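You operate a simulated robot arm through the tools that you are given. There is no shell and no other tool. Be economical: measure what you need, move in short steps, check, and stop when the job is done.

You run a simulated robot arm. Do the job below in one go: nothing can be reset, and whatever is moved stays where it is left.

TASK
Leak-test the purple cap on the rig and sort it by its result.
Fine: tighten the collar, pump to about 6 bar, press MEASURE once; a drop over 0.3 bar goes to the MEND tray, else READY; release open before the collar is freed.

The check looks at the end state, three seconds after you hand in, the way a careful person would. Anything else that was tipped, shoved, dropped, spilled or broken makes it a failure. Lids that push on must go on centred and level and be pressed home; caps that screw on are set level and turned clockwise until they are tight.

THE ROBOT
A 6-joint arm with a two-finger parallel gripper, fixed in place. Base frame: the origin is at the foot of the arm, x ahead of it, y to its left, z up; the work surface is at about z = 0.806. Readings come in m, degrees, newtons and seconds.
With the tool pointing down near the work surface it reaches from about 0.26 to 0.68 m from the base axis. Its first joint turns from -66.0 to 66.0 degrees. Payload 2.9 kg.
Tool frame: the origin (TCP) lies between the finger pads and is the grasp point; the fingertips stand 0.03 m ahead of it; z points along the fingers, y is the line along which they close. The gripper opens to 0.11 m. The fingers are 0.02 m wide and 0.01 m thick; the gripper's body (0.048 by 0.112 m) begins 0.055 m behind the TCP.
Orientation is that of the tool frame in the base frame, as a unit quaternion [w, x, y, z]. With the fingers straight down and closing along the base's y, the tool's x points along the base's -x, its y along +y and its z along -z.

THE INTERFACE
- The arm moves only by the tool move_arm. Its argument "moves" is a list of rows, each a list of 7 numbers: the shift along the tool's x, y, z in m, then the turn, a rotation vector about the tool's x, y, z in degrees, then the closure, from 0 (fully open) to 1 (shut). In form: [[dx, dy, dz, ax, ay, az, claw], ...]. A call has 1 to 20 rows; each row is the pose to reach, as a shift and turn from the pose commanded when the call began, along the tool's axes at that moment. Each row takes 0.2 s and may step no farther than 0.05 m and 8.6 degrees from the row before; otherwise, or with a gripper value out of range, the whole call is refused. A pose out of reach is approached as far as the arm can. The call stops where the force on the tool passes 70 N (or 10 N more than at its start, if that is more) or the arm is blocked; 0.2 s more then pass. Each finger travels about 0.108 m/s and halts on what it meets, pressing with about 43 N; the grip force reading is that of the motor and also rises with nothing between the fingers. The clock runs only during rows and for 0.2 s after the last one: add rows that repeat a pose to give the fingers time. It gives the time, the measured TCP pose, the force on the tool (base axes), the opening and the grip force at its end, in the units of the frame above (readings bear some noise), with the torque about the TCP (base axes, N m) and any sound that the robot's microphone picked up.
- Cameras (640 x 400 px; columns grow to the right, rows downward): "scene" is fixed at [0.0931, 0.4499, 1.389]; the picture's right is [-0.67, -0.74, 0.00], its down [-0.40, 0.36, -0.84] and it looks along [0.62, -0.57, -0.54] (base axes); focal length 257 px, centre (320, 200). "wrist" rides on the gripper at [0.072, 0.017, -0.103] in the tool frame; the picture's right is [-0.23, 0.97, 0.00], its down [-0.76, -0.18, -0.62] and it looks along [-0.61, -0.14, 0.78] (tool axes); focal length 222 px, centre (320, 200). There is no depth. A picture from a camera that has moved, and an enlarged one, comes with that camera's place and axes in the base frame and with its lens. The place of the scene camera against the robot may be out by one fixed shift of up to 0.018 m in any direction.
- grab_frame(camera): a new picture of that camera. No time passes.
- close_up(camera, box): a new picture of the part [left, top, right, bottom] of that camera's present view, enlarged. No time passes.
- finish_job(): hands the job in; it is judged then, once.

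Work in short steps. Places have to be worked out from the pictures, the camera data and where the tool is seen: move nearer, look again, correct. Check each grasp and each placing, and mend what went wrong. You have 120 turns and 64 pictures in all, those below and enlarged ones among them. Open the gripper and draw the arm clear of the work before you hand the job in, unless the task says otherwise; then end with one line.

The tools are called after ">>>" as a command line: name --pt "numbers of a row" for each row, then --argument value for the rest, lists and objects as JSON in quotes. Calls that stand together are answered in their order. move_arm: Moves the arm, as the interface text tells. Its arguments: {"type":"object","properties":{"moves":{"type":"array","items":{"type":"array","items":{"type":"number"}}}},"required":["moves"]} The other tools are called the same way: grab_frame (camera) takes a picture; close_up (camera, box) takes an enlarged picture of a part of a camera's view; finish_job () hands the job in.

At the start:

```text
time_s: 0.0
eef_pos: [0.3824, 0.1738, 1.2037]
tool_rot: [0.0, 0.0, 1.0, 0.0]
force: [-0.1, -0.4, 0.2]
torque: [0.04, 0.03, 0.03]
grip_width: 0.1101
finger_force: 0.0
```

scene: 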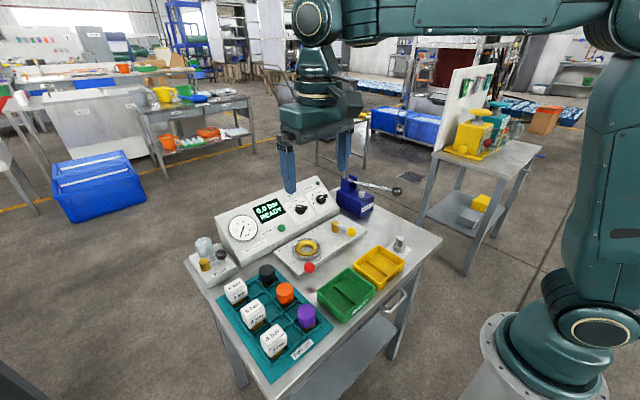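
wrist: 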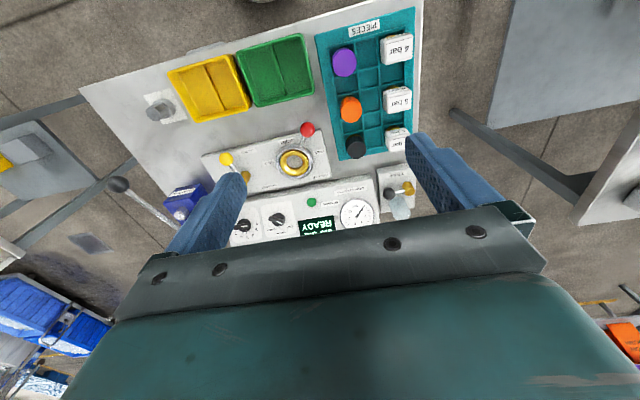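

I start with enlarged views to identify the rig's parts.

>>> close_up --camera "scene" --box '[180, 170, 300, 245]'

>>> close_up --camera "scene" --box '[260, 170, 420, 270]'

>>> close_up --camera "scene" --box '[180, 230, 420, 380]'

>>> close_up --camera "wrist" --box '[100, 0, 436, 240]'

```text
5.33 times, centred on (240, 208) of scene
camera zoom: at [0.0931, 0.4499, 1.389], right [-0.67, -0.74, 0.0], down [-0.4, 0.36, -0.84], along [0.62, -0.57, -0.54], focal length 1373 px, centre (747, 160)
```

zoom: 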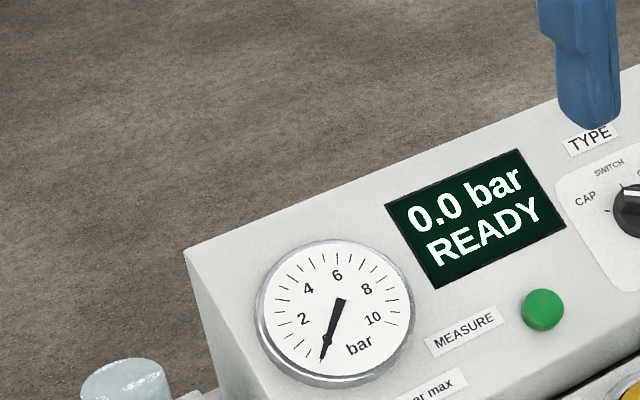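

```text
4.00 times, centred on (340, 220) of scene
camera zoom: at [0.0931, 0.4499, 1.389], right [-0.67, -0.74, 0.0], down [-0.4, 0.36, -0.84], along [0.62, -0.57, -0.54], focal length 1030 px, centre (240, 120)
```

zoom: 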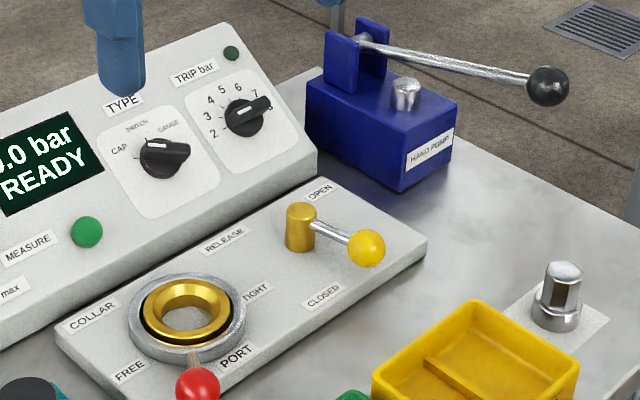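

```text
2.67 times, centred on (300, 305) of scene
camera zoom: at [0.0931, 0.4499, 1.389], right [-0.67, -0.74, 0.0], down [-0.4, 0.36, -0.84], along [0.62, -0.57, -0.54], focal length 686 px, centre (373, -80)
```

zoom: 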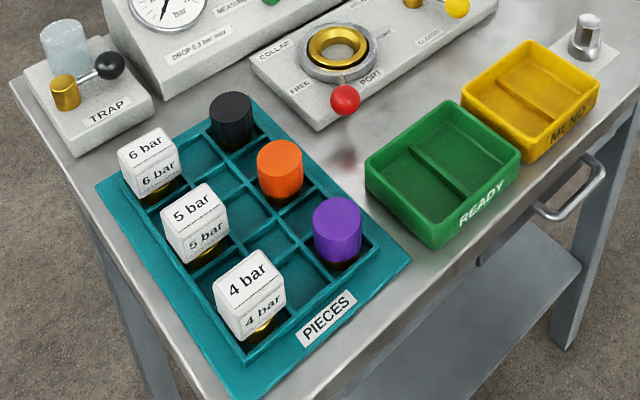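

```text
1.67 times, centred on (268, 120) of wrist
camera zoom: at [0.3117, 0.1906, 1.3081], right [0.23, 0.97, 0.0], down [0.76, -0.18, 0.62], along [0.61, -0.14, -0.78], focal length 370 px, centre (407, 333)
```

zoom: 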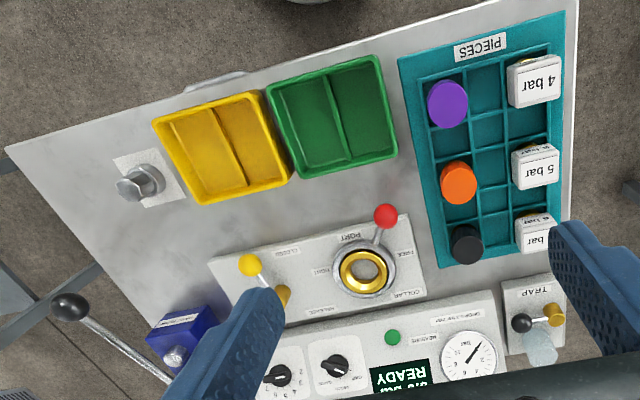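

Looking closer at the collar, valve, and panel with the wrist camera.

>>> move_arm --pt "-0.004 -0.025 0.035 0 0 0 0" --pt "-0.008 -0.05 0.07 0 0 0 0" --pt "-0.012 -0.075 0.105 0 0 0 0" --pt "-0.015 -0.1 0.14 0 0 0 0" --pt "-0.018 -0.124 0.174 0 0 0 0" --pt "-0.018 -0.124 0.174 0 0 0 0"

>>> grab_frame --camera "wrist"

```text
time_s: 1.4
eef_pos: [0.4026, 0.0515, 1.0306]
tool_rot: [0.0, 0.0, 1.0, 0.001]
force: [-0.8, 0.1, -0.1]
torque: [0.0, 0.01, 0.03]
grip_width: 0.1099
finger_force: 0.0
```

```text
57 pictures are left
camera wrist: at [0.3308, 0.0685, 1.1334], right [0.23, 0.97, 0.0], down [0.76, -0.18, 0.62], along [0.61, -0.14, -0.78], focal length 222 px, centre (320, 200)
```

wrist: 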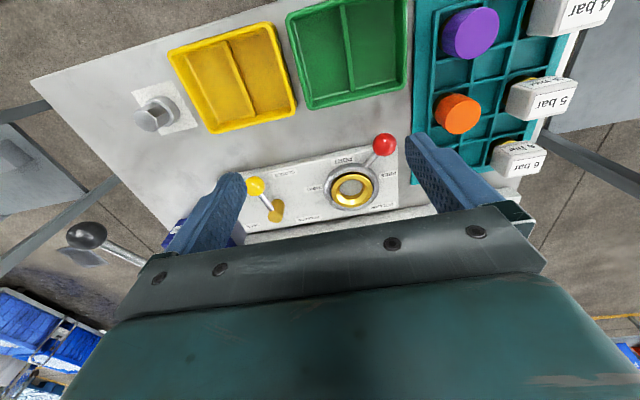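

Enlarging the collar/valve region and the panel.

>>> close_up --camera "wrist" --box '[230, 120, 420, 239]'

>>> close_up --camera "scene" --box '[270, 175, 350, 225]'

>>> close_up --camera "scene" --box '[270, 205, 370, 280]'

```text
3.36 times, centred on (325, 180) of wrist
camera zoom: at [0.3308, 0.0685, 1.1334], right [0.23, 0.97, 0.0], down [0.76, -0.18, 0.62], along [0.61, -0.14, -0.78], focal length 747 px, centre (303, 269)
```

zoom: 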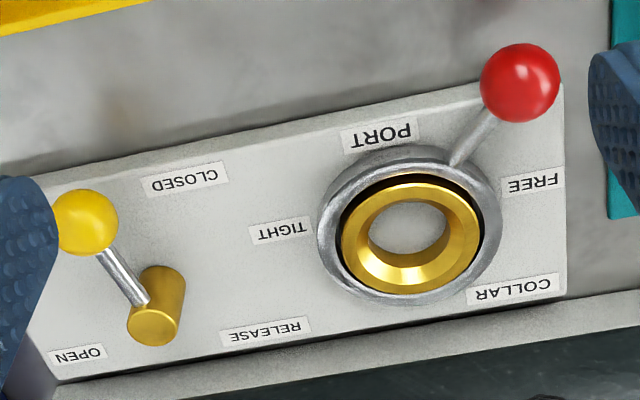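

```text
8.00 times, centred on (310, 200) of scene
camera zoom: at [0.0931, 0.4499, 1.389], right [-0.67, -0.74, 0.0], down [-0.4, 0.36, -0.84], along [0.62, -0.57, -0.54], focal length 2059 px, centre (400, 200)
```

zoom: 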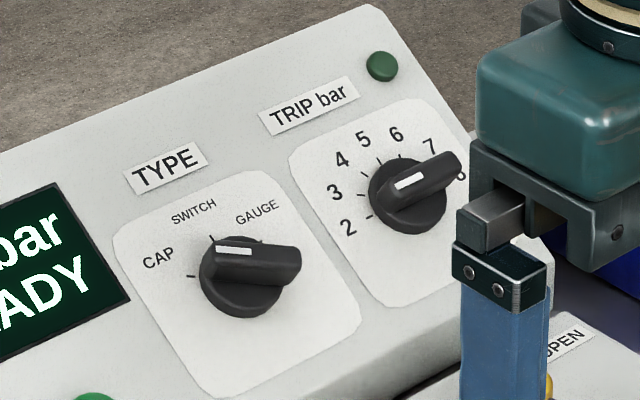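

```text
5.33 times, centred on (320, 242) of scene
camera zoom: at [0.0931, 0.4499, 1.389], right [-0.67, -0.74, 0.0], down [-0.4, 0.36, -0.84], along [0.62, -0.57, -0.54], focal length 1373 px, centre (320, -27)
```

zoom: 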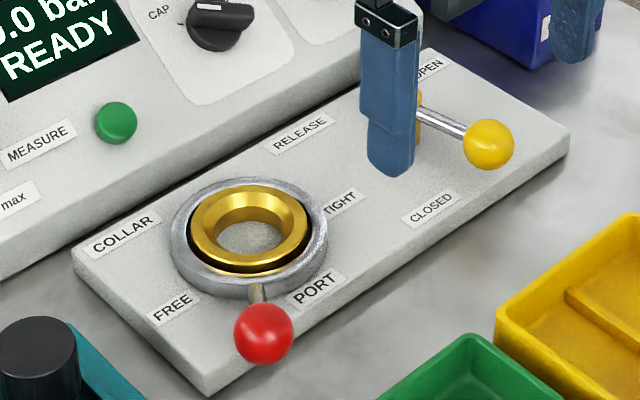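

TYPE is already on CAP, the collar is at FREE and the release valve looks closed. I move above the purple cap (about 0.373, 0.213) to see it closer.

>>> move_arm --pt "0.008 0.04 0.012 0 0 0 0" --pt "0.015 0.08 0.025 0 0 0 0" --pt "0.022 0.12 0.038 0 0 0 0" --pt "0.03 0.16 0.05 0 0 0 0" --pt "0.03 0.16 0.05 0 0 0 0"

>>> grab_frame --camera "wrist"

>>> close_up --camera "scene" --box '[240, 260, 340, 340]'

```text
time_s: 2.6
eef_pos: [0.3748, 0.2103, 0.9813]
tool_rot: [-0.001, -0.001, 1.0, 0.0]
force: [1.0, -0.3, 0.1]
torque: [-0.06, -0.01, -0.01]
grip_width: 0.1101
finger_force: 0.1
```

```text
53 pictures are left
camera wrist: at [0.3031, 0.2283, 1.0854], right [0.23, 0.97, 0.0], down [0.76, -0.18, 0.62], along [0.61, -0.14, -0.78], focal length 222 px, centre (320, 200)
```

wrist: 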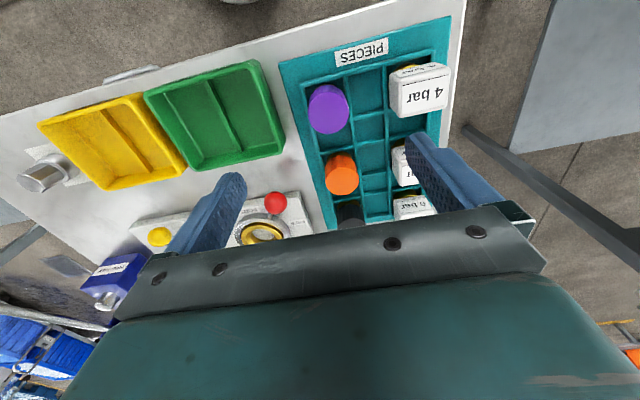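

```text
5.00 times, centred on (290, 300) of scene
camera zoom: at [0.093, 0.4499, 1.389], right [-0.67, -0.74, 0.0], down [-0.4, 0.36, -0.84], along [0.62, -0.57, -0.54], focal length 1287 px, centre (470, -300)
```

zoom: 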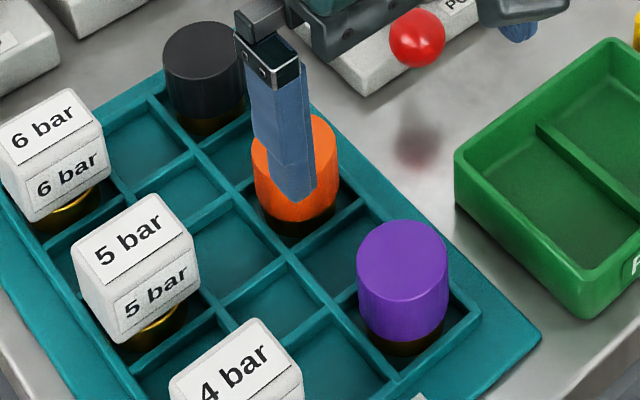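

Zooming on the cap for exact location.

>>> close_up --camera "wrist" --box '[280, 60, 400, 135]'

```text
5.33 times, centred on (340, 98) of wrist
camera zoom: at [0.3031, 0.2283, 1.0854], right [0.23, 0.97, 0.0], down [0.76, -0.18, 0.62], along [0.61, -0.14, -0.78], focal length 1185 px, centre (213, 747)
```

zoom: 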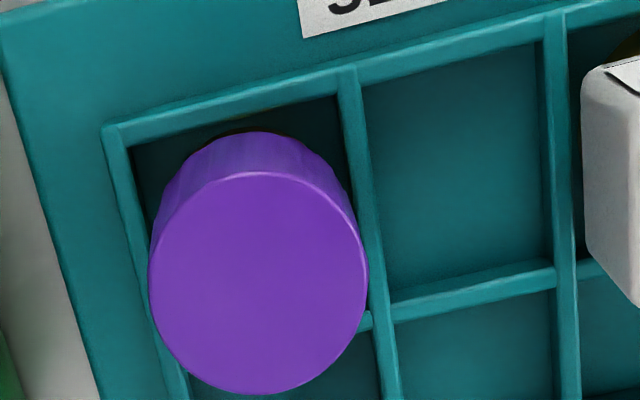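

Cap top is about (0.374, 0.221, z≈0.86). Centring above it with the gripper partly closed.

>>> move_arm --pt "0 0.006 0.03 0 0 0 0.36" --pt "0 0.011 0.06 0 0 0 0.36" --pt "0.001 0.011 0.081 0 0 0 0.36" --pt "0.001 0.011 0.081 0 0 0 0.36"

>>> grab_frame --camera "wrist"

>>> close_up --camera "scene" --box '[240, 260, 340, 340]'

```text
time_s: 3.6
eef_pos: [0.3724, 0.2174, 0.9]
tool_rot: [0.0, 0.0, 1.0, 0.0]
force: [-1.3, 0.0, 0.0]
torque: [0.01, 0.02, 0.0]
grip_width: 0.0703
finger_force: 0.1
```

```text
50 pictures are left
camera wrist: at [0.3014, 0.2351, 1.0041], right [0.23, 0.97, 0.0], down [0.76, -0.18, 0.62], along [0.61, -0.14, -0.78], focal length 222 px, centre (320, 200)
```

wrist: 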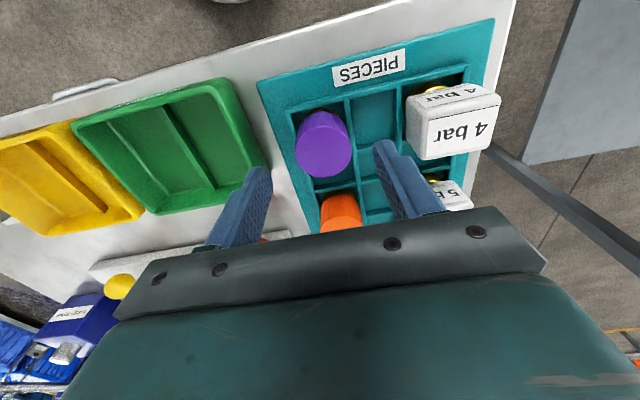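

```text
5.00 times, centred on (290, 300) of scene
camera zoom: at [0.0931, 0.4499, 1.389], right [-0.67, -0.74, 0.0], down [-0.4, 0.36, -0.84], along [0.62, -0.57, -0.54], focal length 1287 px, centre (470, -300)
```

zoom: 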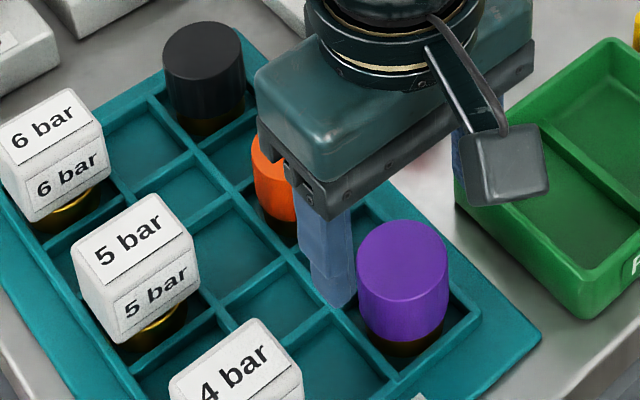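

Cap lies about 4 mm further in +y. Descending to grip the upper cap body, then closing.

>>> move_arm --pt "-0.001 0.004 0.015 0 0 0 0.36" --pt "-0.001 0.004 0.03 0 0 0 0.36" --pt "-0.001 0.004 0.04 0 0 0 0.36" --pt "-0.001 0.004 0.04 0 0 0 0.36"

>>> grab_frame --camera "wrist"

>>> close_up --camera "scene" --box '[270, 270, 350, 334]'

```text
time_s: 4.6
eef_pos: [0.3736, 0.2228, 0.8572]
tool_rot: [0.0, 0.0, 1.0, 0.0]
force: [-0.1, 0.0, -0.1]
torque: [0.02, 0.01, 0.03]
grip_width: 0.0707
finger_force: 0.0
```

```text
48 pictures are left
camera wrist: at [0.3008, 0.2398, 0.9612], right [0.23, 0.97, 0.0], down [0.76, -0.18, 0.62], along [0.61, -0.14, -0.78], focal length 222 px, centre (320, 200)
```

wrist: 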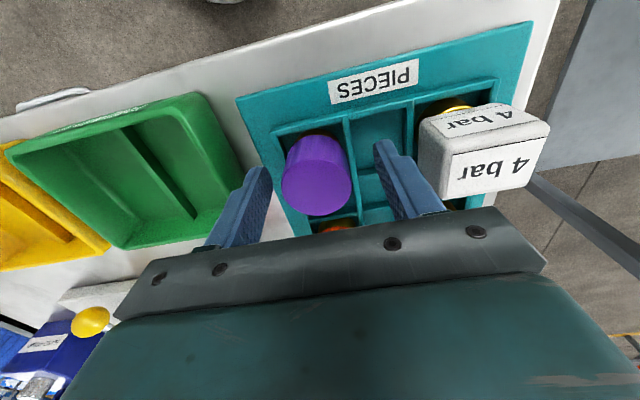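

```text
6.25 times, centred on (310, 302) of scene
camera zoom: at [0.0931, 0.4499, 1.389], right [-0.67, -0.74, 0.0], down [-0.4, 0.36, -0.84], along [0.62, -0.57, -0.54], focal length 1609 px, centre (382, -438)
```

zoom: 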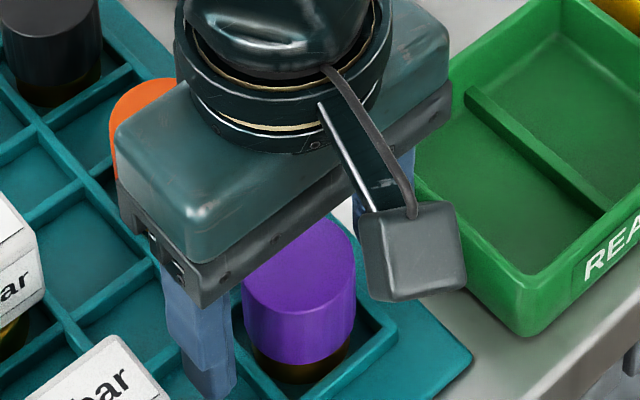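

Well straddled; closing on the cap.

>>> move_arm --pt "0 -0.001 0 0 0 0 0.6" --pt "0 -0.001 0 0 0 0 0.9" --pt "0 -0.001 0 0 0 0 1" --pt "0 -0.001 0 0 0 0 1"

>>> move_arm --pt "0 0 -0.02 0 0 0 1" --pt "0 0 -0.05 0 0 0 1" --pt "0 0 -0.08 0 0 0 1" --pt "0 0 -0.08 0 0 0 1"

>>> grab_frame --camera "wrist"

>>> close_up --camera "scene" --box '[260, 220, 360, 300]'

```text
time_s: 5.6
eef_pos: [0.3736, 0.2236, 0.8569]
tool_rot: [0.001, 0.0, 1.0, 0.0]
force: [-0.8, 0.3, -0.4]
torque: [-0.02, -0.02, 0.01]
grip_width: 0.0406
finger_force: 43.7
```

```text
time_s: 6.6
eef_pos: [0.3717, 0.2225, 0.938]
tool_rot: [0.0, 0.0, 1.0, 0.0]
force: [0.3, 0.0, -1.4]
torque: [0.0, -0.02, 0.0]
grip_width: 0.0407
finger_force: 42.6
```

```text
46 pictures are left
camera wrist: at [0.3005, 0.2389, 1.0424], right [0.23, 0.97, 0.0], down [0.76, -0.18, 0.62], along [0.61, -0.14, -0.78], focal length 222 px, centre (320, 200)
```

wrist: 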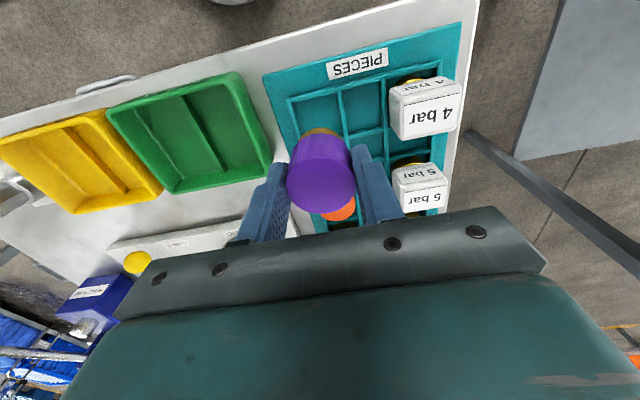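

```text
5.00 times, centred on (310, 260) of scene
camera zoom: at [0.0931, 0.4499, 1.389], right [-0.67, -0.74, 0.0], down [-0.4, 0.36, -0.84], along [0.62, -0.57, -0.54], focal length 1287 px, centre (370, -100)
```

zoom: 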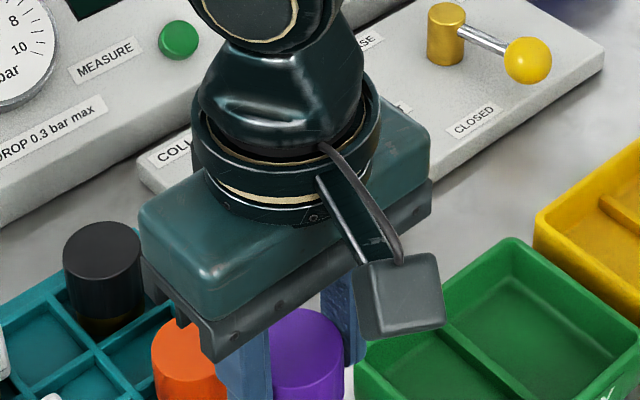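

Cap is held centrally. Moving to above the port at a safe height to fix its exact position.

>>> move_arm --pt "-0.02 -0.02 -0.03 0 0 0 1" --pt "-0.05 -0.045 -0.05 0 0 0 1" --pt "-0.08 -0.07 -0.05 0 0 0 1" --pt "-0.11 -0.095 -0.05 0 0 0 1" --pt "-0.14 -0.12 -0.05 0 0 0 1" --pt "-0.173 -0.15 -0.05 0 0 0 1" --pt "-0.173 -0.15 -0.05 0 0 0 1"

>>> grab_frame --camera "wrist"

>>> close_up --camera "wrist" --box '[260, 60, 400, 148]'

```text
time_s: 8.2
eef_pos: [0.5458, 0.0733, 0.9875]
tool_rot: [0.0, 0.0, 1.0, 0.0]
force: [0.4, -0.1, -0.5]
torque: [0.0, 0.02, -0.02]
grip_width: 0.0404
finger_force: 42.9
```

```text
44 pictures are left
camera wrist: at [0.4746, 0.09, 1.0917], right [0.23, 0.97, 0.0], down [0.76, -0.18, 0.62], along [0.61, -0.14, -0.78], focal length 222 px, centre (320, 200)
```

wrist: 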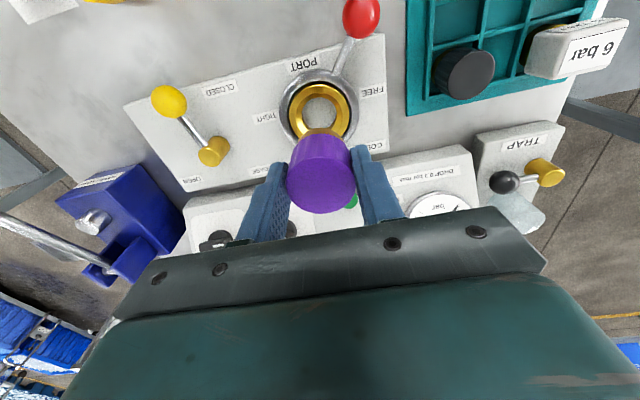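

```text
4.55 times, centred on (330, 104) of wrist
camera zoom: at [0.4746, 0.09, 1.0917], right [0.23, 0.97, 0.0], down [0.76, -0.18, 0.62], along [0.61, -0.14, -0.78], focal length 1010 px, centre (274, 636)
```

zoom: 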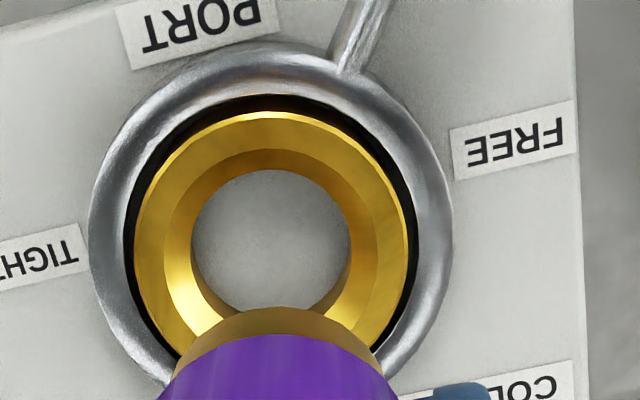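

Triangulated port centre ≈ (0.556, 0.071), brass rim z ≈ 0.836. Moving over it and down part-way for a check.

>>> move_arm --pt "-0.0105 -0.002 0.02 0 0 0 1" --pt "-0.0105 -0.002 0.05 0 0 0 1" --pt "-0.0105 -0.002 0.08 0 0 0 1" --pt "-0.0105 -0.002 0.08 0 0 0 1"

>>> close_up --camera "wrist" --box '[240, 80, 400, 220]'

>>> close_up --camera "scene" --box '[260, 210, 360, 290]'

```text
time_s: 9.2
eef_pos: [0.5546, 0.0727, 0.9084]
tool_rot: [0.0, 0.0, 1.0, 0.0]
force: [0.1, -0.7, -0.6]
torque: [0.04, -0.02, -0.01]
grip_width: 0.0407
finger_force: 43.4
```

```text
2.86 times, centred on (320, 150) of wrist
camera zoom: at [0.4831, 0.0895, 1.0129], right [0.23, 0.97, 0.0], down [0.76, -0.18, 0.62], along [0.61, -0.14, -0.78], focal length 635 px, centre (320, 343)
```

zoom: 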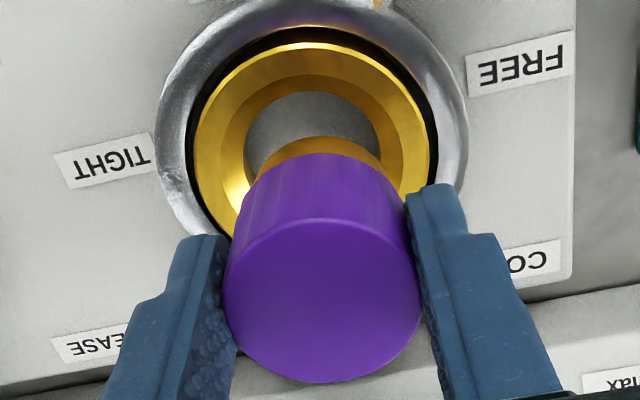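

```text
5.00 times, centred on (310, 250) of scene
camera zoom: at [0.0931, 0.4499, 1.389], right [-0.67, -0.74, 0.0], down [-0.4, 0.36, -0.84], along [0.62, -0.57, -0.54], focal length 1287 px, centre (370, -50)
```

zoom: 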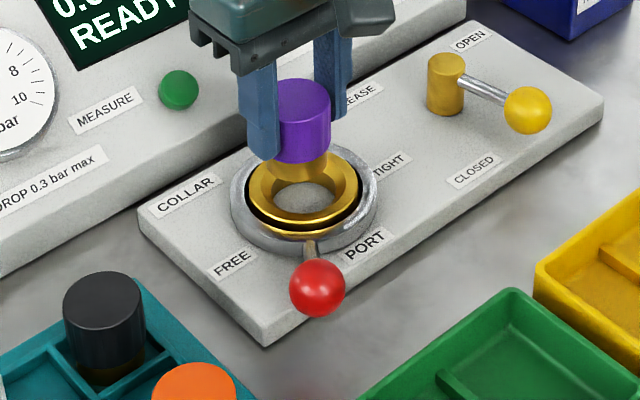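

Cap axis ≈ (0.555, 0.0735) vs port (0.556, 0.0705). Correcting and lowering to just above the rim.

>>> move_arm --pt "-0.001 -0.0025 0.01 0 0 0 1" --pt "-0.001 -0.0025 0.02 0 0 0 1" --pt "-0.001 -0.0025 0.02 0 0 0 1"

>>> close_up --camera "wrist" --box '[240, 90, 400, 230]'

>>> close_up --camera "scene" --box '[280, 220, 340, 268]'

```text
time_s: 10.0
eef_pos: [0.5562, 0.0695, 0.8895]
tool_rot: [0.001, 0.001, 1.0, 0.001]
force: [0.4, 0.4, -0.7]
torque: [0.06, -0.02, -0.01]
grip_width: 0.041
finger_force: 43.0
```

```text
2.86 times, centred on (320, 160) of wrist
camera zoom: at [0.4841, 0.0863, 0.9926], right [0.23, 0.97, 0.0], down [0.76, -0.18, 0.62], along [0.61, -0.14, -0.78], focal length 635 px, centre (320, 314)
```

zoom: 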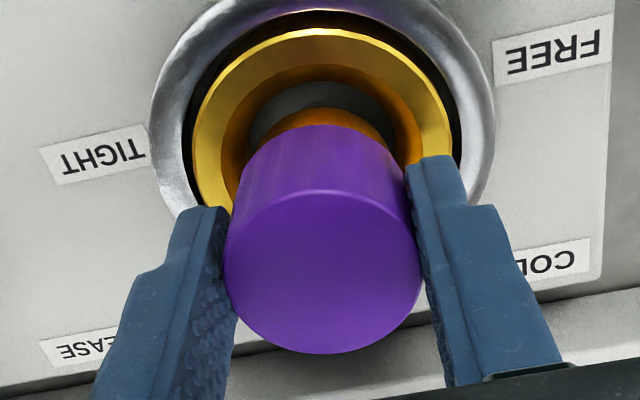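

```text
8.33 times, centred on (310, 244) of scene
camera zoom: at [0.0931, 0.4499, 1.389], right [-0.67, -0.74, 0.0], down [-0.4, 0.36, -0.84], along [0.62, -0.57, -0.54], focal length 2145 px, centre (403, -167)
```

zoom: 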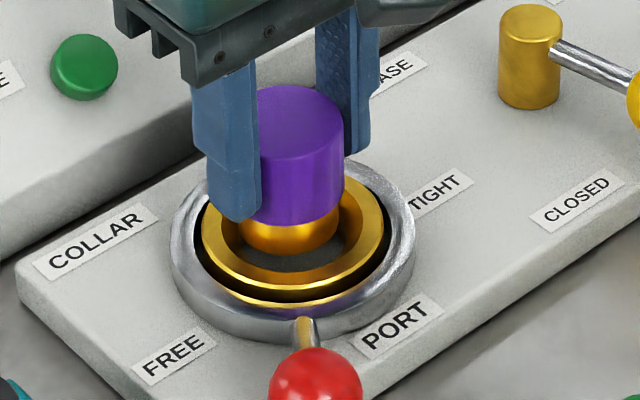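

Aligned. Lowering gently into the port.

>>> move_arm --pt "0 0.0005 0.006 0 0 0 1" --pt "0 0.0005 0.012 0 0 0 1" --pt "0 0.0005 0.016 0 0 0 1" --pt "0 0.0005 0.016 0 0 0 1"

>>> close_up --camera "scene" --box '[280, 220, 340, 268]'

```text
time_s: 11.0
eef_pos: [0.555, 0.0683, 0.8725]
tool_rot: [-0.001, -0.001, 1.0, 0.0]
force: [-1.3, 2.2, -1.8]
torque: [0.14, 0.06, 0.0]
grip_width: 0.0406
finger_force: 43.3
```

```text
8.33 times, centred on (310, 244) of scene
camera zoom: at [0.0931, 0.45, 1.389], right [-0.67, -0.74, 0.0], down [-0.4, 0.36, -0.84], along [0.62, -0.57, -0.54], focal length 2145 px, centre (403, -167)
```

zoom: 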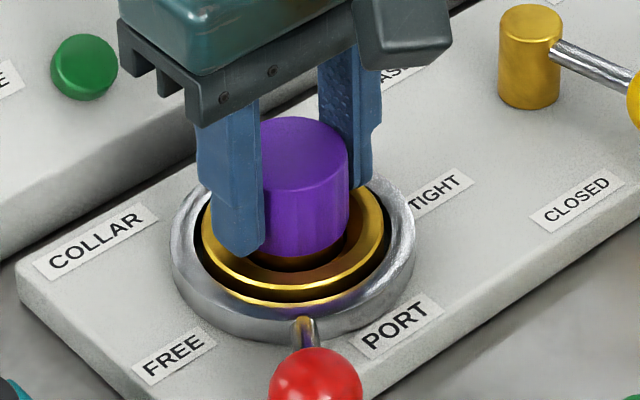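

Plug has entered the bore. Continuing down until it seats.

>>> move_arm --pt "0 0.001 0.003 0 0 0 1" --pt "0 0.001 0.006 0 0 0 1" --pt "0 0.001 0.009 0 0 0 1" --pt "0 0.001 0.009 0 0 0 1"

>>> close_up --camera "scene" --box '[280, 220, 340, 268]'

```text
time_s: 12.0
eef_pos: [0.557, 0.0689, 0.8677]
tool_rot: [0.002, 0.001, 1.0, 0.0]
force: [-14.6, -5.6, 44.4]
torque: [-0.21, 0.65, -0.01]
grip_width: 0.0409
finger_force: 43.1
```

```text
8.33 times, centred on (310, 244) of scene
camera zoom: at [0.092, 0.4497, 1.3892], right [-0.67, -0.74, 0.0], down [-0.4, 0.36, -0.84], along [0.63, -0.57, -0.54], focal length 2145 px, centre (403, -167)
```

zoom: 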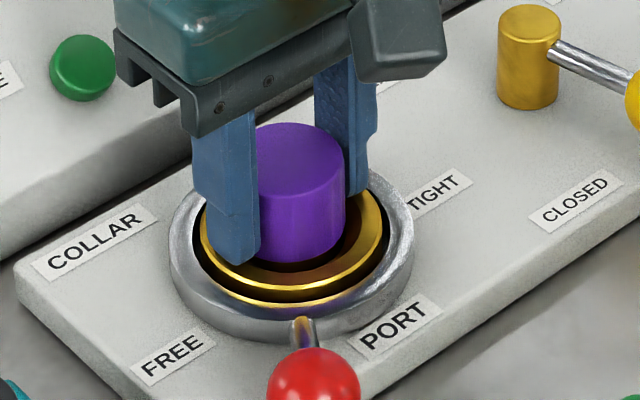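

Contact at z≈0.868 with 44 N; the fingertips may be on the rim. I release and retreat to see the cap's seat.

>>> move_arm --pt "0 0.001 0.004 0 0 0 1" --pt "0 0.001 0.003 0 0 0 0.5" --pt "0 0.001 0.0 0 0 0 0.36" --pt "0 0.001 -0.03 0 0 0 0.36" --pt "0 0.001 -0.07 0 0 0 0.36" --pt "0 0.001 -0.07 0 0 0 0.36"

>>> close_up --camera "scene" --box '[280, 220, 340, 268]'

>>> close_up --camera "wrist" --box '[250, 70, 400, 180]'

```text
time_s: 12.5
eef_pos: [0.558, 0.0716, 0.8672]
tool_rot: [0.004, 0.001, 1.0, 0.0]
force: [2.2, -1.1, 3.4]
torque: [0.13, -0.05, -0.08]
grip_width: 0.055
finger_force: 0.1
stopped in row 2: the force on the tool passed its limit at 70 N (the readings are from after the stop); the commanded pose is now the measured one
```

```text
8.33 times, centred on (310, 244) of scene
camera zoom: at [0.0931, 0.4499, 1.3891], right [-0.67, -0.74, 0.0], down [-0.4, 0.36, -0.84], along [0.62, -0.57, -0.54], focal length 2145 px, centre (403, -167)
```

zoom: 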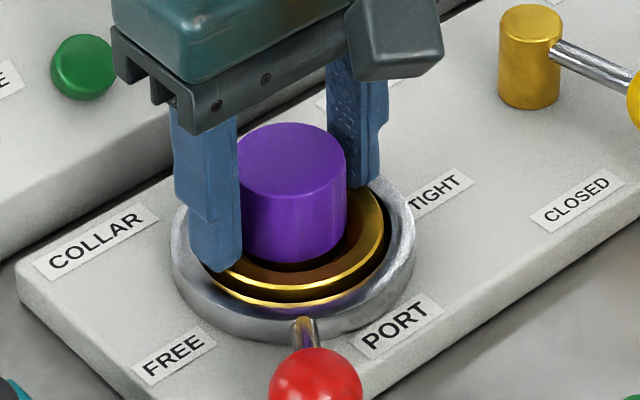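

```text
3.64 times, centred on (325, 125) of wrist
camera zoom: at [0.4853, 0.0876, 0.9717], right [0.23, 0.97, 0.0], down [0.76, -0.18, 0.63], along [0.61, -0.14, -0.78], focal length 808 px, centre (302, 473)
```

zoom: 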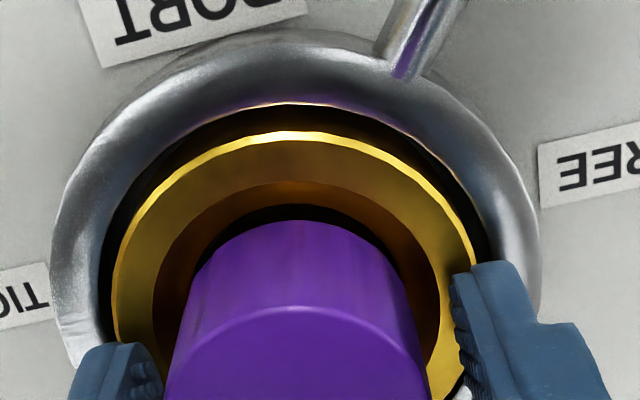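

Opened. Lifting clear to view the seat.

>>> move_arm --pt "0 0 -0.01 0 0 0 0.4" --pt "0 0 -0.04 0 0 0 0.4" --pt "0 0 -0.08 0 0 0 0.4" --pt "0 0 -0.11 0 0 0 0.4" --pt "0 0 -0.11 0 0 0 0.4"

>>> close_up --camera "scene" --box '[280, 220, 340, 268]'

>>> close_up --camera "wrist" --box '[250, 50, 400, 160]'

```text
time_s: 13.7
eef_pos: [0.5569, 0.0691, 0.9764]
tool_rot: [0.003, 0.002, 1.0, -0.001]
force: [0.1, -1.4, -0.6]
torque: [0.01, 0.0, 0.0]
grip_width: 0.0661
finger_force: 0.0
```

```text
8.33 times, centred on (310, 244) of scene
camera zoom: at [0.0931, 0.4499, 1.389], right [-0.67, -0.74, 0.0], down [-0.4, 0.36, -0.84], along [0.62, -0.57, -0.54], focal length 2145 px, centre (403, -167)
```

zoom: 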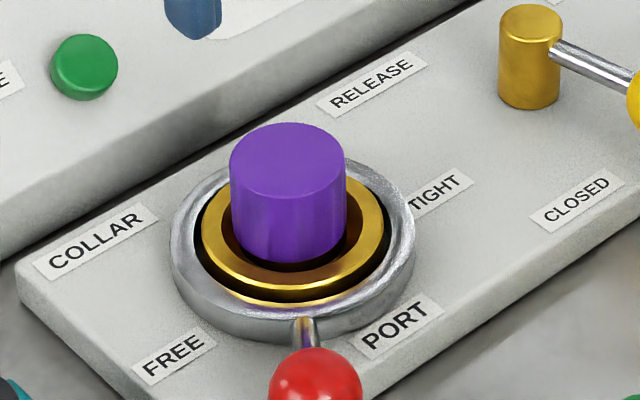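

```text
3.64 times, centred on (325, 105) of wrist
camera zoom: at [0.4842, 0.0863, 1.0803], right [0.23, 0.97, 0.0], down [0.76, -0.18, 0.63], along [0.61, -0.14, -0.78], focal length 808 px, centre (302, 546)
```

zoom: 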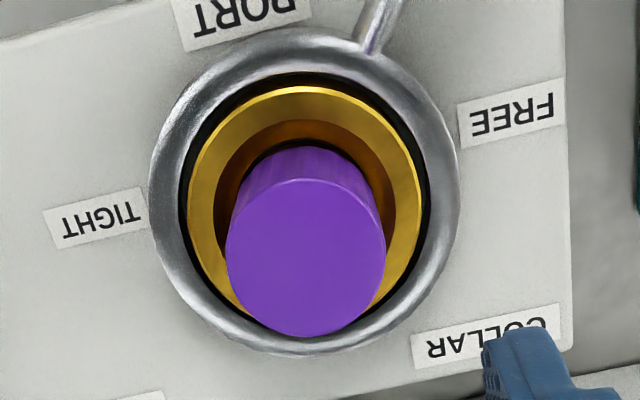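

Cap sits centred and level. I'll press lightly on top with closed fingers to make sure it is home.

>>> move_arm --pt "0 0.001 0.02 0 0.35 0 1" --pt "0 0.001 0.045 0 0.35 0 1" --pt "0 0.001 0.066 0 0.35 0 1" --pt "0 0.001 0.066 0 0.35 0 1" --pt "0 0.001 0.066 0 0.35 0 1"

>>> move_arm --pt "0 0 0.004 0 0 0 1" --pt "0 0 0.008 0 0 0 1" --pt "0 0 0.012 0 0 0 1" --pt "0 0 0.016 0 0 0 1" --pt "0 0 0.02 0 0 0 1"

```text
time_s: 14.9
eef_pos: [0.5581, 0.0702, 0.9103]
tool_rot: [0.0, 0.001, 1.0, -0.001]
force: [-0.3, 0.9, -0.1]
torque: [0.02, -0.03, 0.02]
grip_width: 0.0
finger_force: 37.5
```

```text
time_s: 16.1
eef_pos: [0.5583, 0.0709, 0.8981]
tool_rot: [0.002, 0.001, 1.0, 0.0]
force: [-21.5, -3.6, 56.1]
torque: [-0.16, 0.94, -0.09]
grip_width: 0.0002
finger_force: 38.3
```

Cap top firm at z≈0.868: home. Next I rise and go above the collar lever's red ball (≈0.478, 0.1245, 0.85) with the fingers part-open.

>>> move_arm --pt "0 0 -0.02 0 0.2 0 1" --pt "0 0 -0.05 0 0.2 0 1" --pt "0.03 0.02 -0.06 0 0.2 0 0.8" --pt "0.06 0.04 -0.06 0 0.2 0 0.5" --pt "0.08 0.0535 -0.05 0 0.2 0 0.45" --pt "0.08 0.0535 -0.03 0 0.2 0 0.45" --pt "0.08 0.0535 -0.03 0 0.2 0 0.45"

>>> grab_frame --camera "wrist"

```text
time_s: 17.7
eef_pos: [0.474, 0.1251, 0.9229]
tool_rot: [-0.002, 0.002, 1.0, -0.001]
force: [-0.2, 0.5, -0.1]
torque: [0.01, -0.01, -0.04]
grip_width: 0.0607
finger_force: 0.0
```

```text
32 pictures are left
camera wrist: at [0.4034, 0.1425, 1.0279], right [0.23, 0.97, 0.0], down [0.76, -0.18, 0.62], along [0.6, -0.14, -0.78], focal length 222 px, centre (320, 200)
```

wrist: 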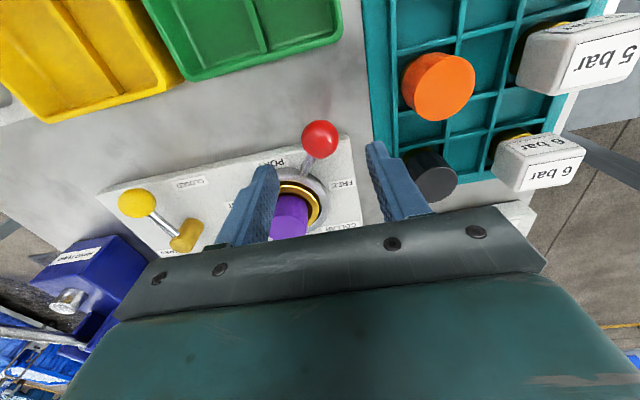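

Ball at (0.478, 0.125). Lowering to straddle it.

>>> move_arm --pt "-0.004 0 0.025 0 -0.2 0 0.45" --pt "-0.004 0 0.05 0 -0.2 0 0.45" --pt "-0.004 0 0.05 0 -0.2 0 0.64" --pt "-0.004 0 0.05 0 -0.2 0 0.64"

>>> grab_frame --camera "wrist"

```text
time_s: 18.7
eef_pos: [0.4812, 0.1249, 0.8708]
tool_rot: [-0.001, 0.002, 1.0, 0.0]
force: [-0.6, 0.5, 0.4]
torque: [-0.01, 0.03, -0.02]
grip_width: 0.0395
finger_force: 0.2
```

```text
31 pictures are left
camera wrist: at [0.4094, 0.1424, 0.9752], right [0.23, 0.97, 0.0], down [0.76, -0.18, 0.62], along [0.61, -0.14, -0.78], focal length 222 px, centre (320, 200)
```

wrist: 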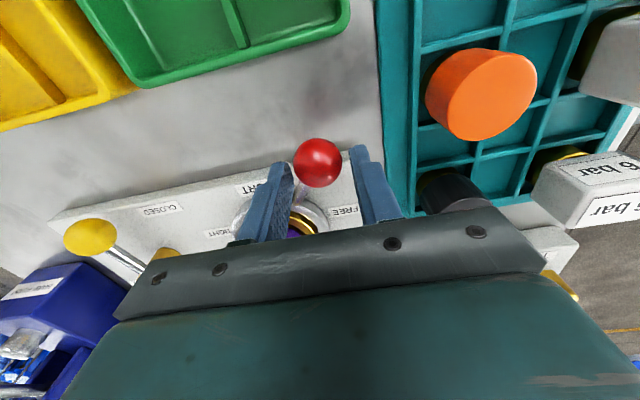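

Ball is between the fingers. Sweeping it along its arc toward TIGHT.

>>> move_arm --pt "0.004 0 0.003 0 0 0 0.64" --pt "0.0085 -0.009 0.003 0 0 0 0.64" --pt "0.0133 -0.0196 0.003 0 0 0 0.64" --pt "0.0168 -0.0306 0.003 0 0 0 0.64" --pt "0.0189 -0.042 0.003 0 0 0 0.64" --pt "0.0196 -0.0535 0.003 0 0 0 0.64" --pt "0.0189 -0.065 0.003 0 0 0 0.64" --pt "0.0168 -0.0764 0.003 0 0 0 0.64" --pt "0.0133 -0.0874 0.003 0 0 0 0.64" --pt "0.0085 -0.0979 0.003 0 0 0 0.64" --pt "0.0034 -0.1064 0.003 0 0 0 0.64" --pt "-0.001 -0.112 0.003 0 0 0 0.64"

>>> grab_frame --camera "wrist"

>>> close_up --camera "scene" --box '[270, 210, 370, 290]'

```text
time_s: 21.3
eef_pos: [0.481, 0.0127, 0.8693]
tool_rot: [-0.001, 0.002, 1.0, -0.001]
force: [0.3, 1.0, 0.9]
torque: [0.05, -0.01, 0.0]
grip_width: 0.0401
finger_force: 0.2
```

```text
30 pictures are left
camera wrist: at [0.4097, 0.0304, 0.9727], right [0.23, 0.97, 0.0], down [0.76, -0.18, 0.62], along [0.61, -0.14, -0.78], focal length 222 px, centre (320, 200)
```

wrist: 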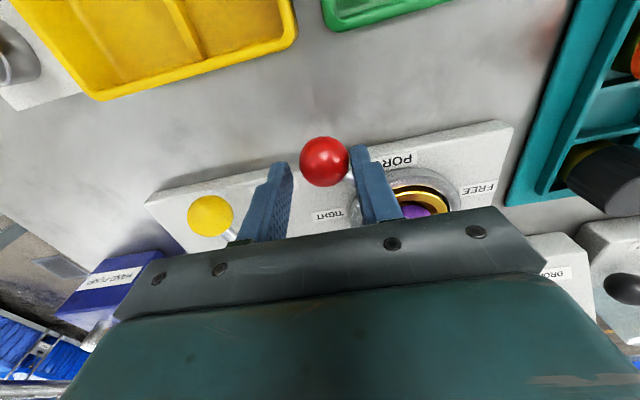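

```text
5.00 times, centred on (320, 250) of scene
camera zoom: at [0.093, 0.4499, 1.389], right [-0.67, -0.74, 0.0], down [-0.4, 0.36, -0.84], along [0.62, -0.57, -0.54], focal length 1287 px, centre (320, -50)
```

zoom: 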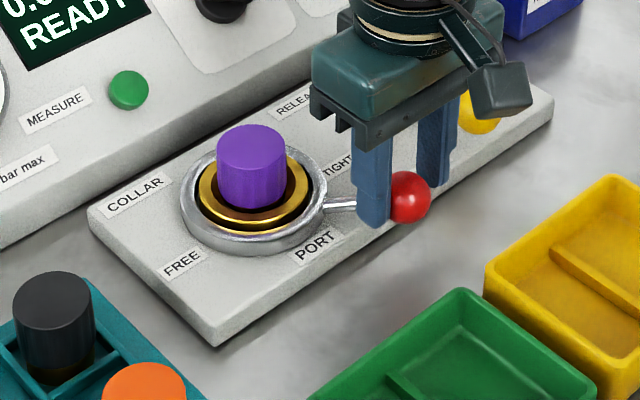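

No stop felt yet; the lever turns freely. Continuing further toward TIGHT.

>>> move_arm --pt "-0.0035 -0.0045 0 0 0 0 0.64" --pt "-0.0075 -0.009 0 0 0 0 0.64" --pt "-0.0115 -0.013 0 0 0 0 0.64" --pt "-0.0159 -0.0171 0 0 0 0 0.64" --pt "-0.0205 -0.0206 0 0 0 0 0.64" --pt "-0.0253 -0.024 0 0 0 0 0.64"

>>> grab_frame --camera "wrist"

```text
time_s: 22.5
eef_pos: [0.487, 0.0069, 0.8649]
tool_rot: [-0.022, -0.016, 1.0, 0.009]
force: [-8.7, 24.8, 5.8]
torque: [0.88, -0.04, 0.42]
grip_width: 0.0516
finger_force: 12.8
stopped in row 5: the force on the tool passed its limit at 72 N (the readings are from after the stop); the commanded pose is now the measured one
```

```text
28 pictures are left
camera wrist: at [0.4194, 0.0192, 0.9724], right [0.2, 0.98, 0.01], down [0.79, -0.17, 0.59], along [0.58, -0.11, -0.81], focal length 222 px, centre (320, 200)
```

wrist: 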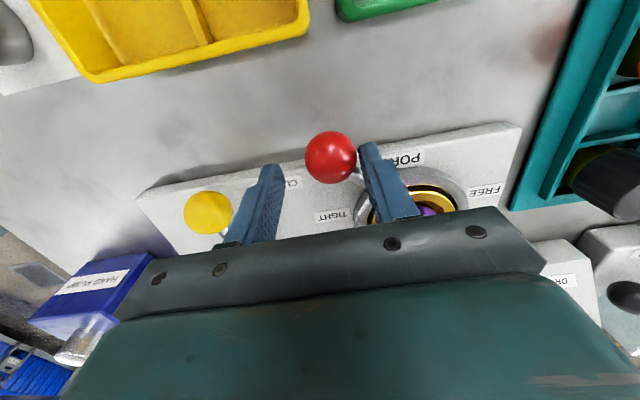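

The lever was stopped hard: the collar is at its TIGHT end. Backing off, rising and levelling the tool.

>>> move_arm --pt "0.002 0.004 0 0.5 -1.2 0.9 0.6" --pt "0.001 0.001 -0.02 1.03 -2.52 1.83 0.5" --pt "0.001 0.001 -0.06 1.03 -2.52 1.83 0.5" --pt "0.001 0.001 -0.1 1.03 -2.52 1.83 0.5" --pt "0.001 0.001 -0.1 1.03 -2.52 1.83 0.5"

>>> grab_frame --camera "wrist"

>>> close_up --camera "scene" --box '[270, 180, 420, 280]'

```text
time_s: 23.7
eef_pos: [0.4907, 0.002, 0.9666]
tool_rot: [0.002, 0.006, 1.0, -0.002]
force: [0.4, 0.4, 1.1]
torque: [0.03, 0.0, 0.0]
grip_width: 0.0549
finger_force: 0.1
```

```text
27 pictures are left
camera wrist: at [0.4189, 0.0195, 1.0702], right [0.24, 0.97, 0.0], down [0.76, -0.18, 0.63], along [0.61, -0.15, -0.78], focal length 222 px, centre (320, 200)
```

wrist: 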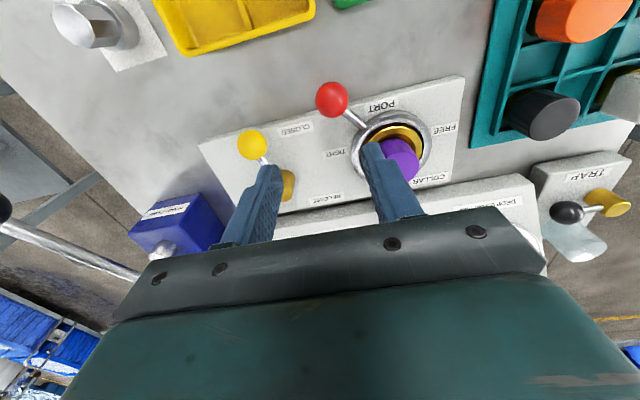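

```text
4.00 times, centred on (345, 230) of scene
camera zoom: at [0.0931, 0.4499, 1.389], right [-0.67, -0.74, 0.0], down [-0.4, 0.36, -0.84], along [0.62, -0.57, -0.54], focal length 1030 px, centre (220, 80)
```

zoom: 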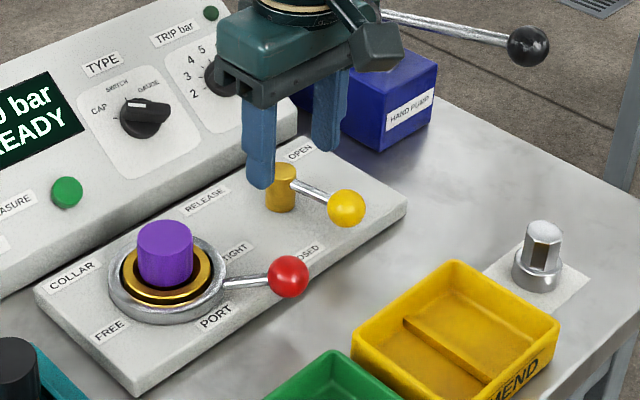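

Collar is tight. The release lever ball is at about (0.498, −0.071, 0.857), seemingly closed; I'll nudge it toward CLOSED from its −y side to be sure it is at its stop.

>>> move_arm --pt "-0.003 -0.04 0 -0.2 0.2 -0.7 1" --pt "-0.006 -0.08 0 -0.2 0.2 -0.7 1" --pt "-0.007 -0.115 0 -0.2 0.2 -0.7 1" --pt "-0.007 -0.115 0.045 -0.2 0.2 -0.7 1" --pt "-0.007 -0.115 0.087 -0.2 0.2 -0.7 1" --pt "-0.007 -0.115 0.087 -0.2 0.2 -0.7 1"

>>> grab_frame --camera "wrist"

```text
time_s: 25.1
eef_pos: [0.4961, -0.1128, 0.8772]
tool_rot: [0.0, 0.0, 1.0, -0.001]
force: [0.3, -0.5, 0.0]
torque: [0.01, -0.01, 0.01]
grip_width: 0.0
finger_force: 37.9
```

```text
25 pictures are left
camera wrist: at [0.4235, -0.0954, 0.9816], right [0.23, 0.97, 0.0], down [0.76, -0.18, 0.62], along [0.61, -0.14, -0.78], focal length 222 px, centre (320, 200)
```

wrist: 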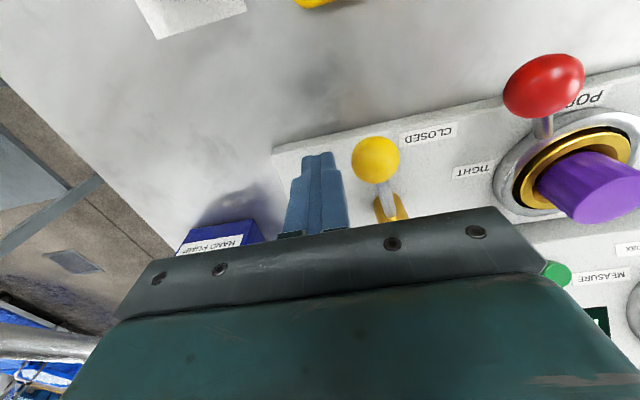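

Fingers are beside the ball. Pushing in +y in small steps until resistance.

>>> move_arm --pt "0 0.01 0 0 0 0 1" --pt "0 0.016 0 0 0 0 1" --pt "0 0.02 0 0 0 0 1" --pt "0.001 0.024 0 0 0 0 1" --pt "0.001 0.028 0 0 0 0 1" --pt "0.001 0.032 0 0 0 0 1"

>>> grab_frame --camera "wrist"

```text
time_s: 26.5
eef_pos: [0.4948, -0.099, 0.8789]
tool_rot: [0.002, 0.021, 1.0, -0.014]
force: [4.2, -16.0, -3.2]
torque: [-0.49, -0.05, -0.14]
grip_width: 0.0
finger_force: 37.6
stopped in row 6: the force on the tool passed its limit at 72 N (the readings are from after the stop); the commanded pose is now the measured one
```

```text
24 pictures are left
camera wrist: at [0.424, -0.0767, 0.9818], right [0.27, 0.96, -0.03], down [0.75, -0.19, 0.63], along [0.6, -0.19, -0.78], focal length 222 px, centre (320, 200)
```

wrist: 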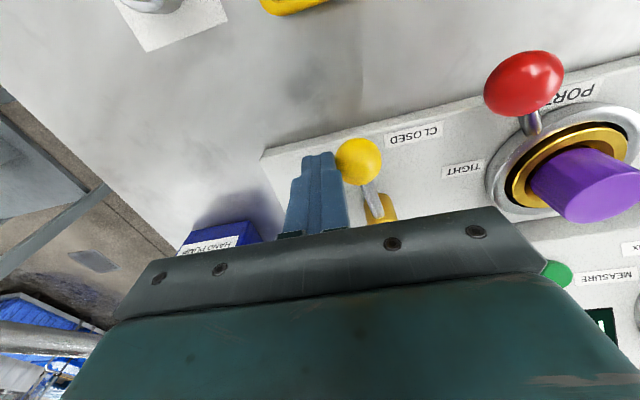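

The valve is at its CLOSED stop. Backing off, rising and moving to view the pump lever.

>>> move_arm --pt "0 -0.012 0 -0.8 0.1 -1.2 1" --pt "0 -0.014 -0.03 -1.6 0.2 -2.4 1" --pt "0.005 -0.02 -0.07 -1.6 0.2 -2.4 1" --pt "0.01 -0.04 -0.11 -1.6 0.2 -2.4 1" --pt "0.02 -0.06 -0.15 -1.6 0.2 -2.4 0.6" --pt "0.03 -0.08 -0.18 -1.6 0.2 -2.4 0.3" --pt "0.04 -0.11 -0.2 -1.6 0.2 -2.4 0.1" --pt "0.04 -0.11 -0.2 -1.6 0.2 -2.4 0.1"

>>> grab_frame --camera "wrist"

>>> close_up --camera "scene" --box '[320, 160, 420, 230]'

```text
time_s: 28.3
eef_pos: [0.4534, -0.2014, 1.0827]
tool_rot: [-0.002, -0.002, 1.0, 0.002]
force: [1.1, -0.2, -0.2]
torque: [0.01, 0.01, 0.03]
grip_width: 0.0991
finger_force: 0.0
```

```text
23 pictures are left
camera wrist: at [0.3821, -0.186, 1.1873], right [0.22, 0.98, 0.0], down [0.77, -0.17, 0.62], along [0.6, -0.13, -0.78], focal length 222 px, centre (320, 200)
```

wrist: 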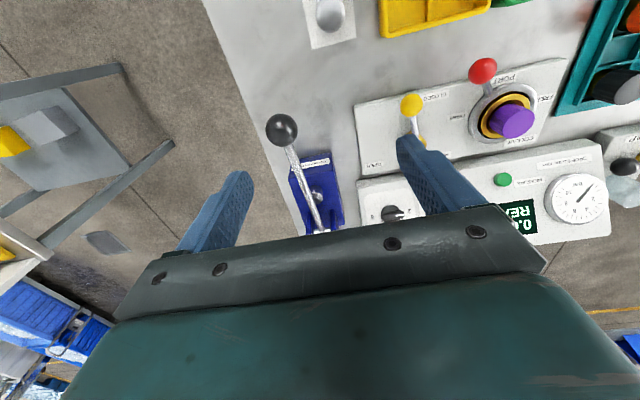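

```text
5.71 times, centred on (370, 195) of scene
camera zoom: at [0.0931, 0.4499, 1.389], right [-0.67, -0.74, 0.0], down [-0.4, 0.36, -0.84], along [0.62, -0.57, -0.54], focal length 1471 px, centre (34, 229)
```

zoom: 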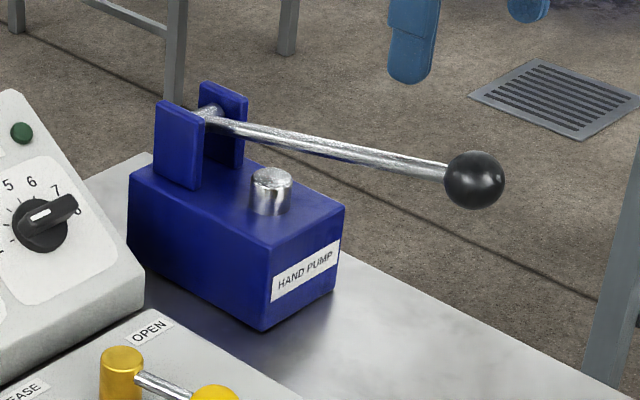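

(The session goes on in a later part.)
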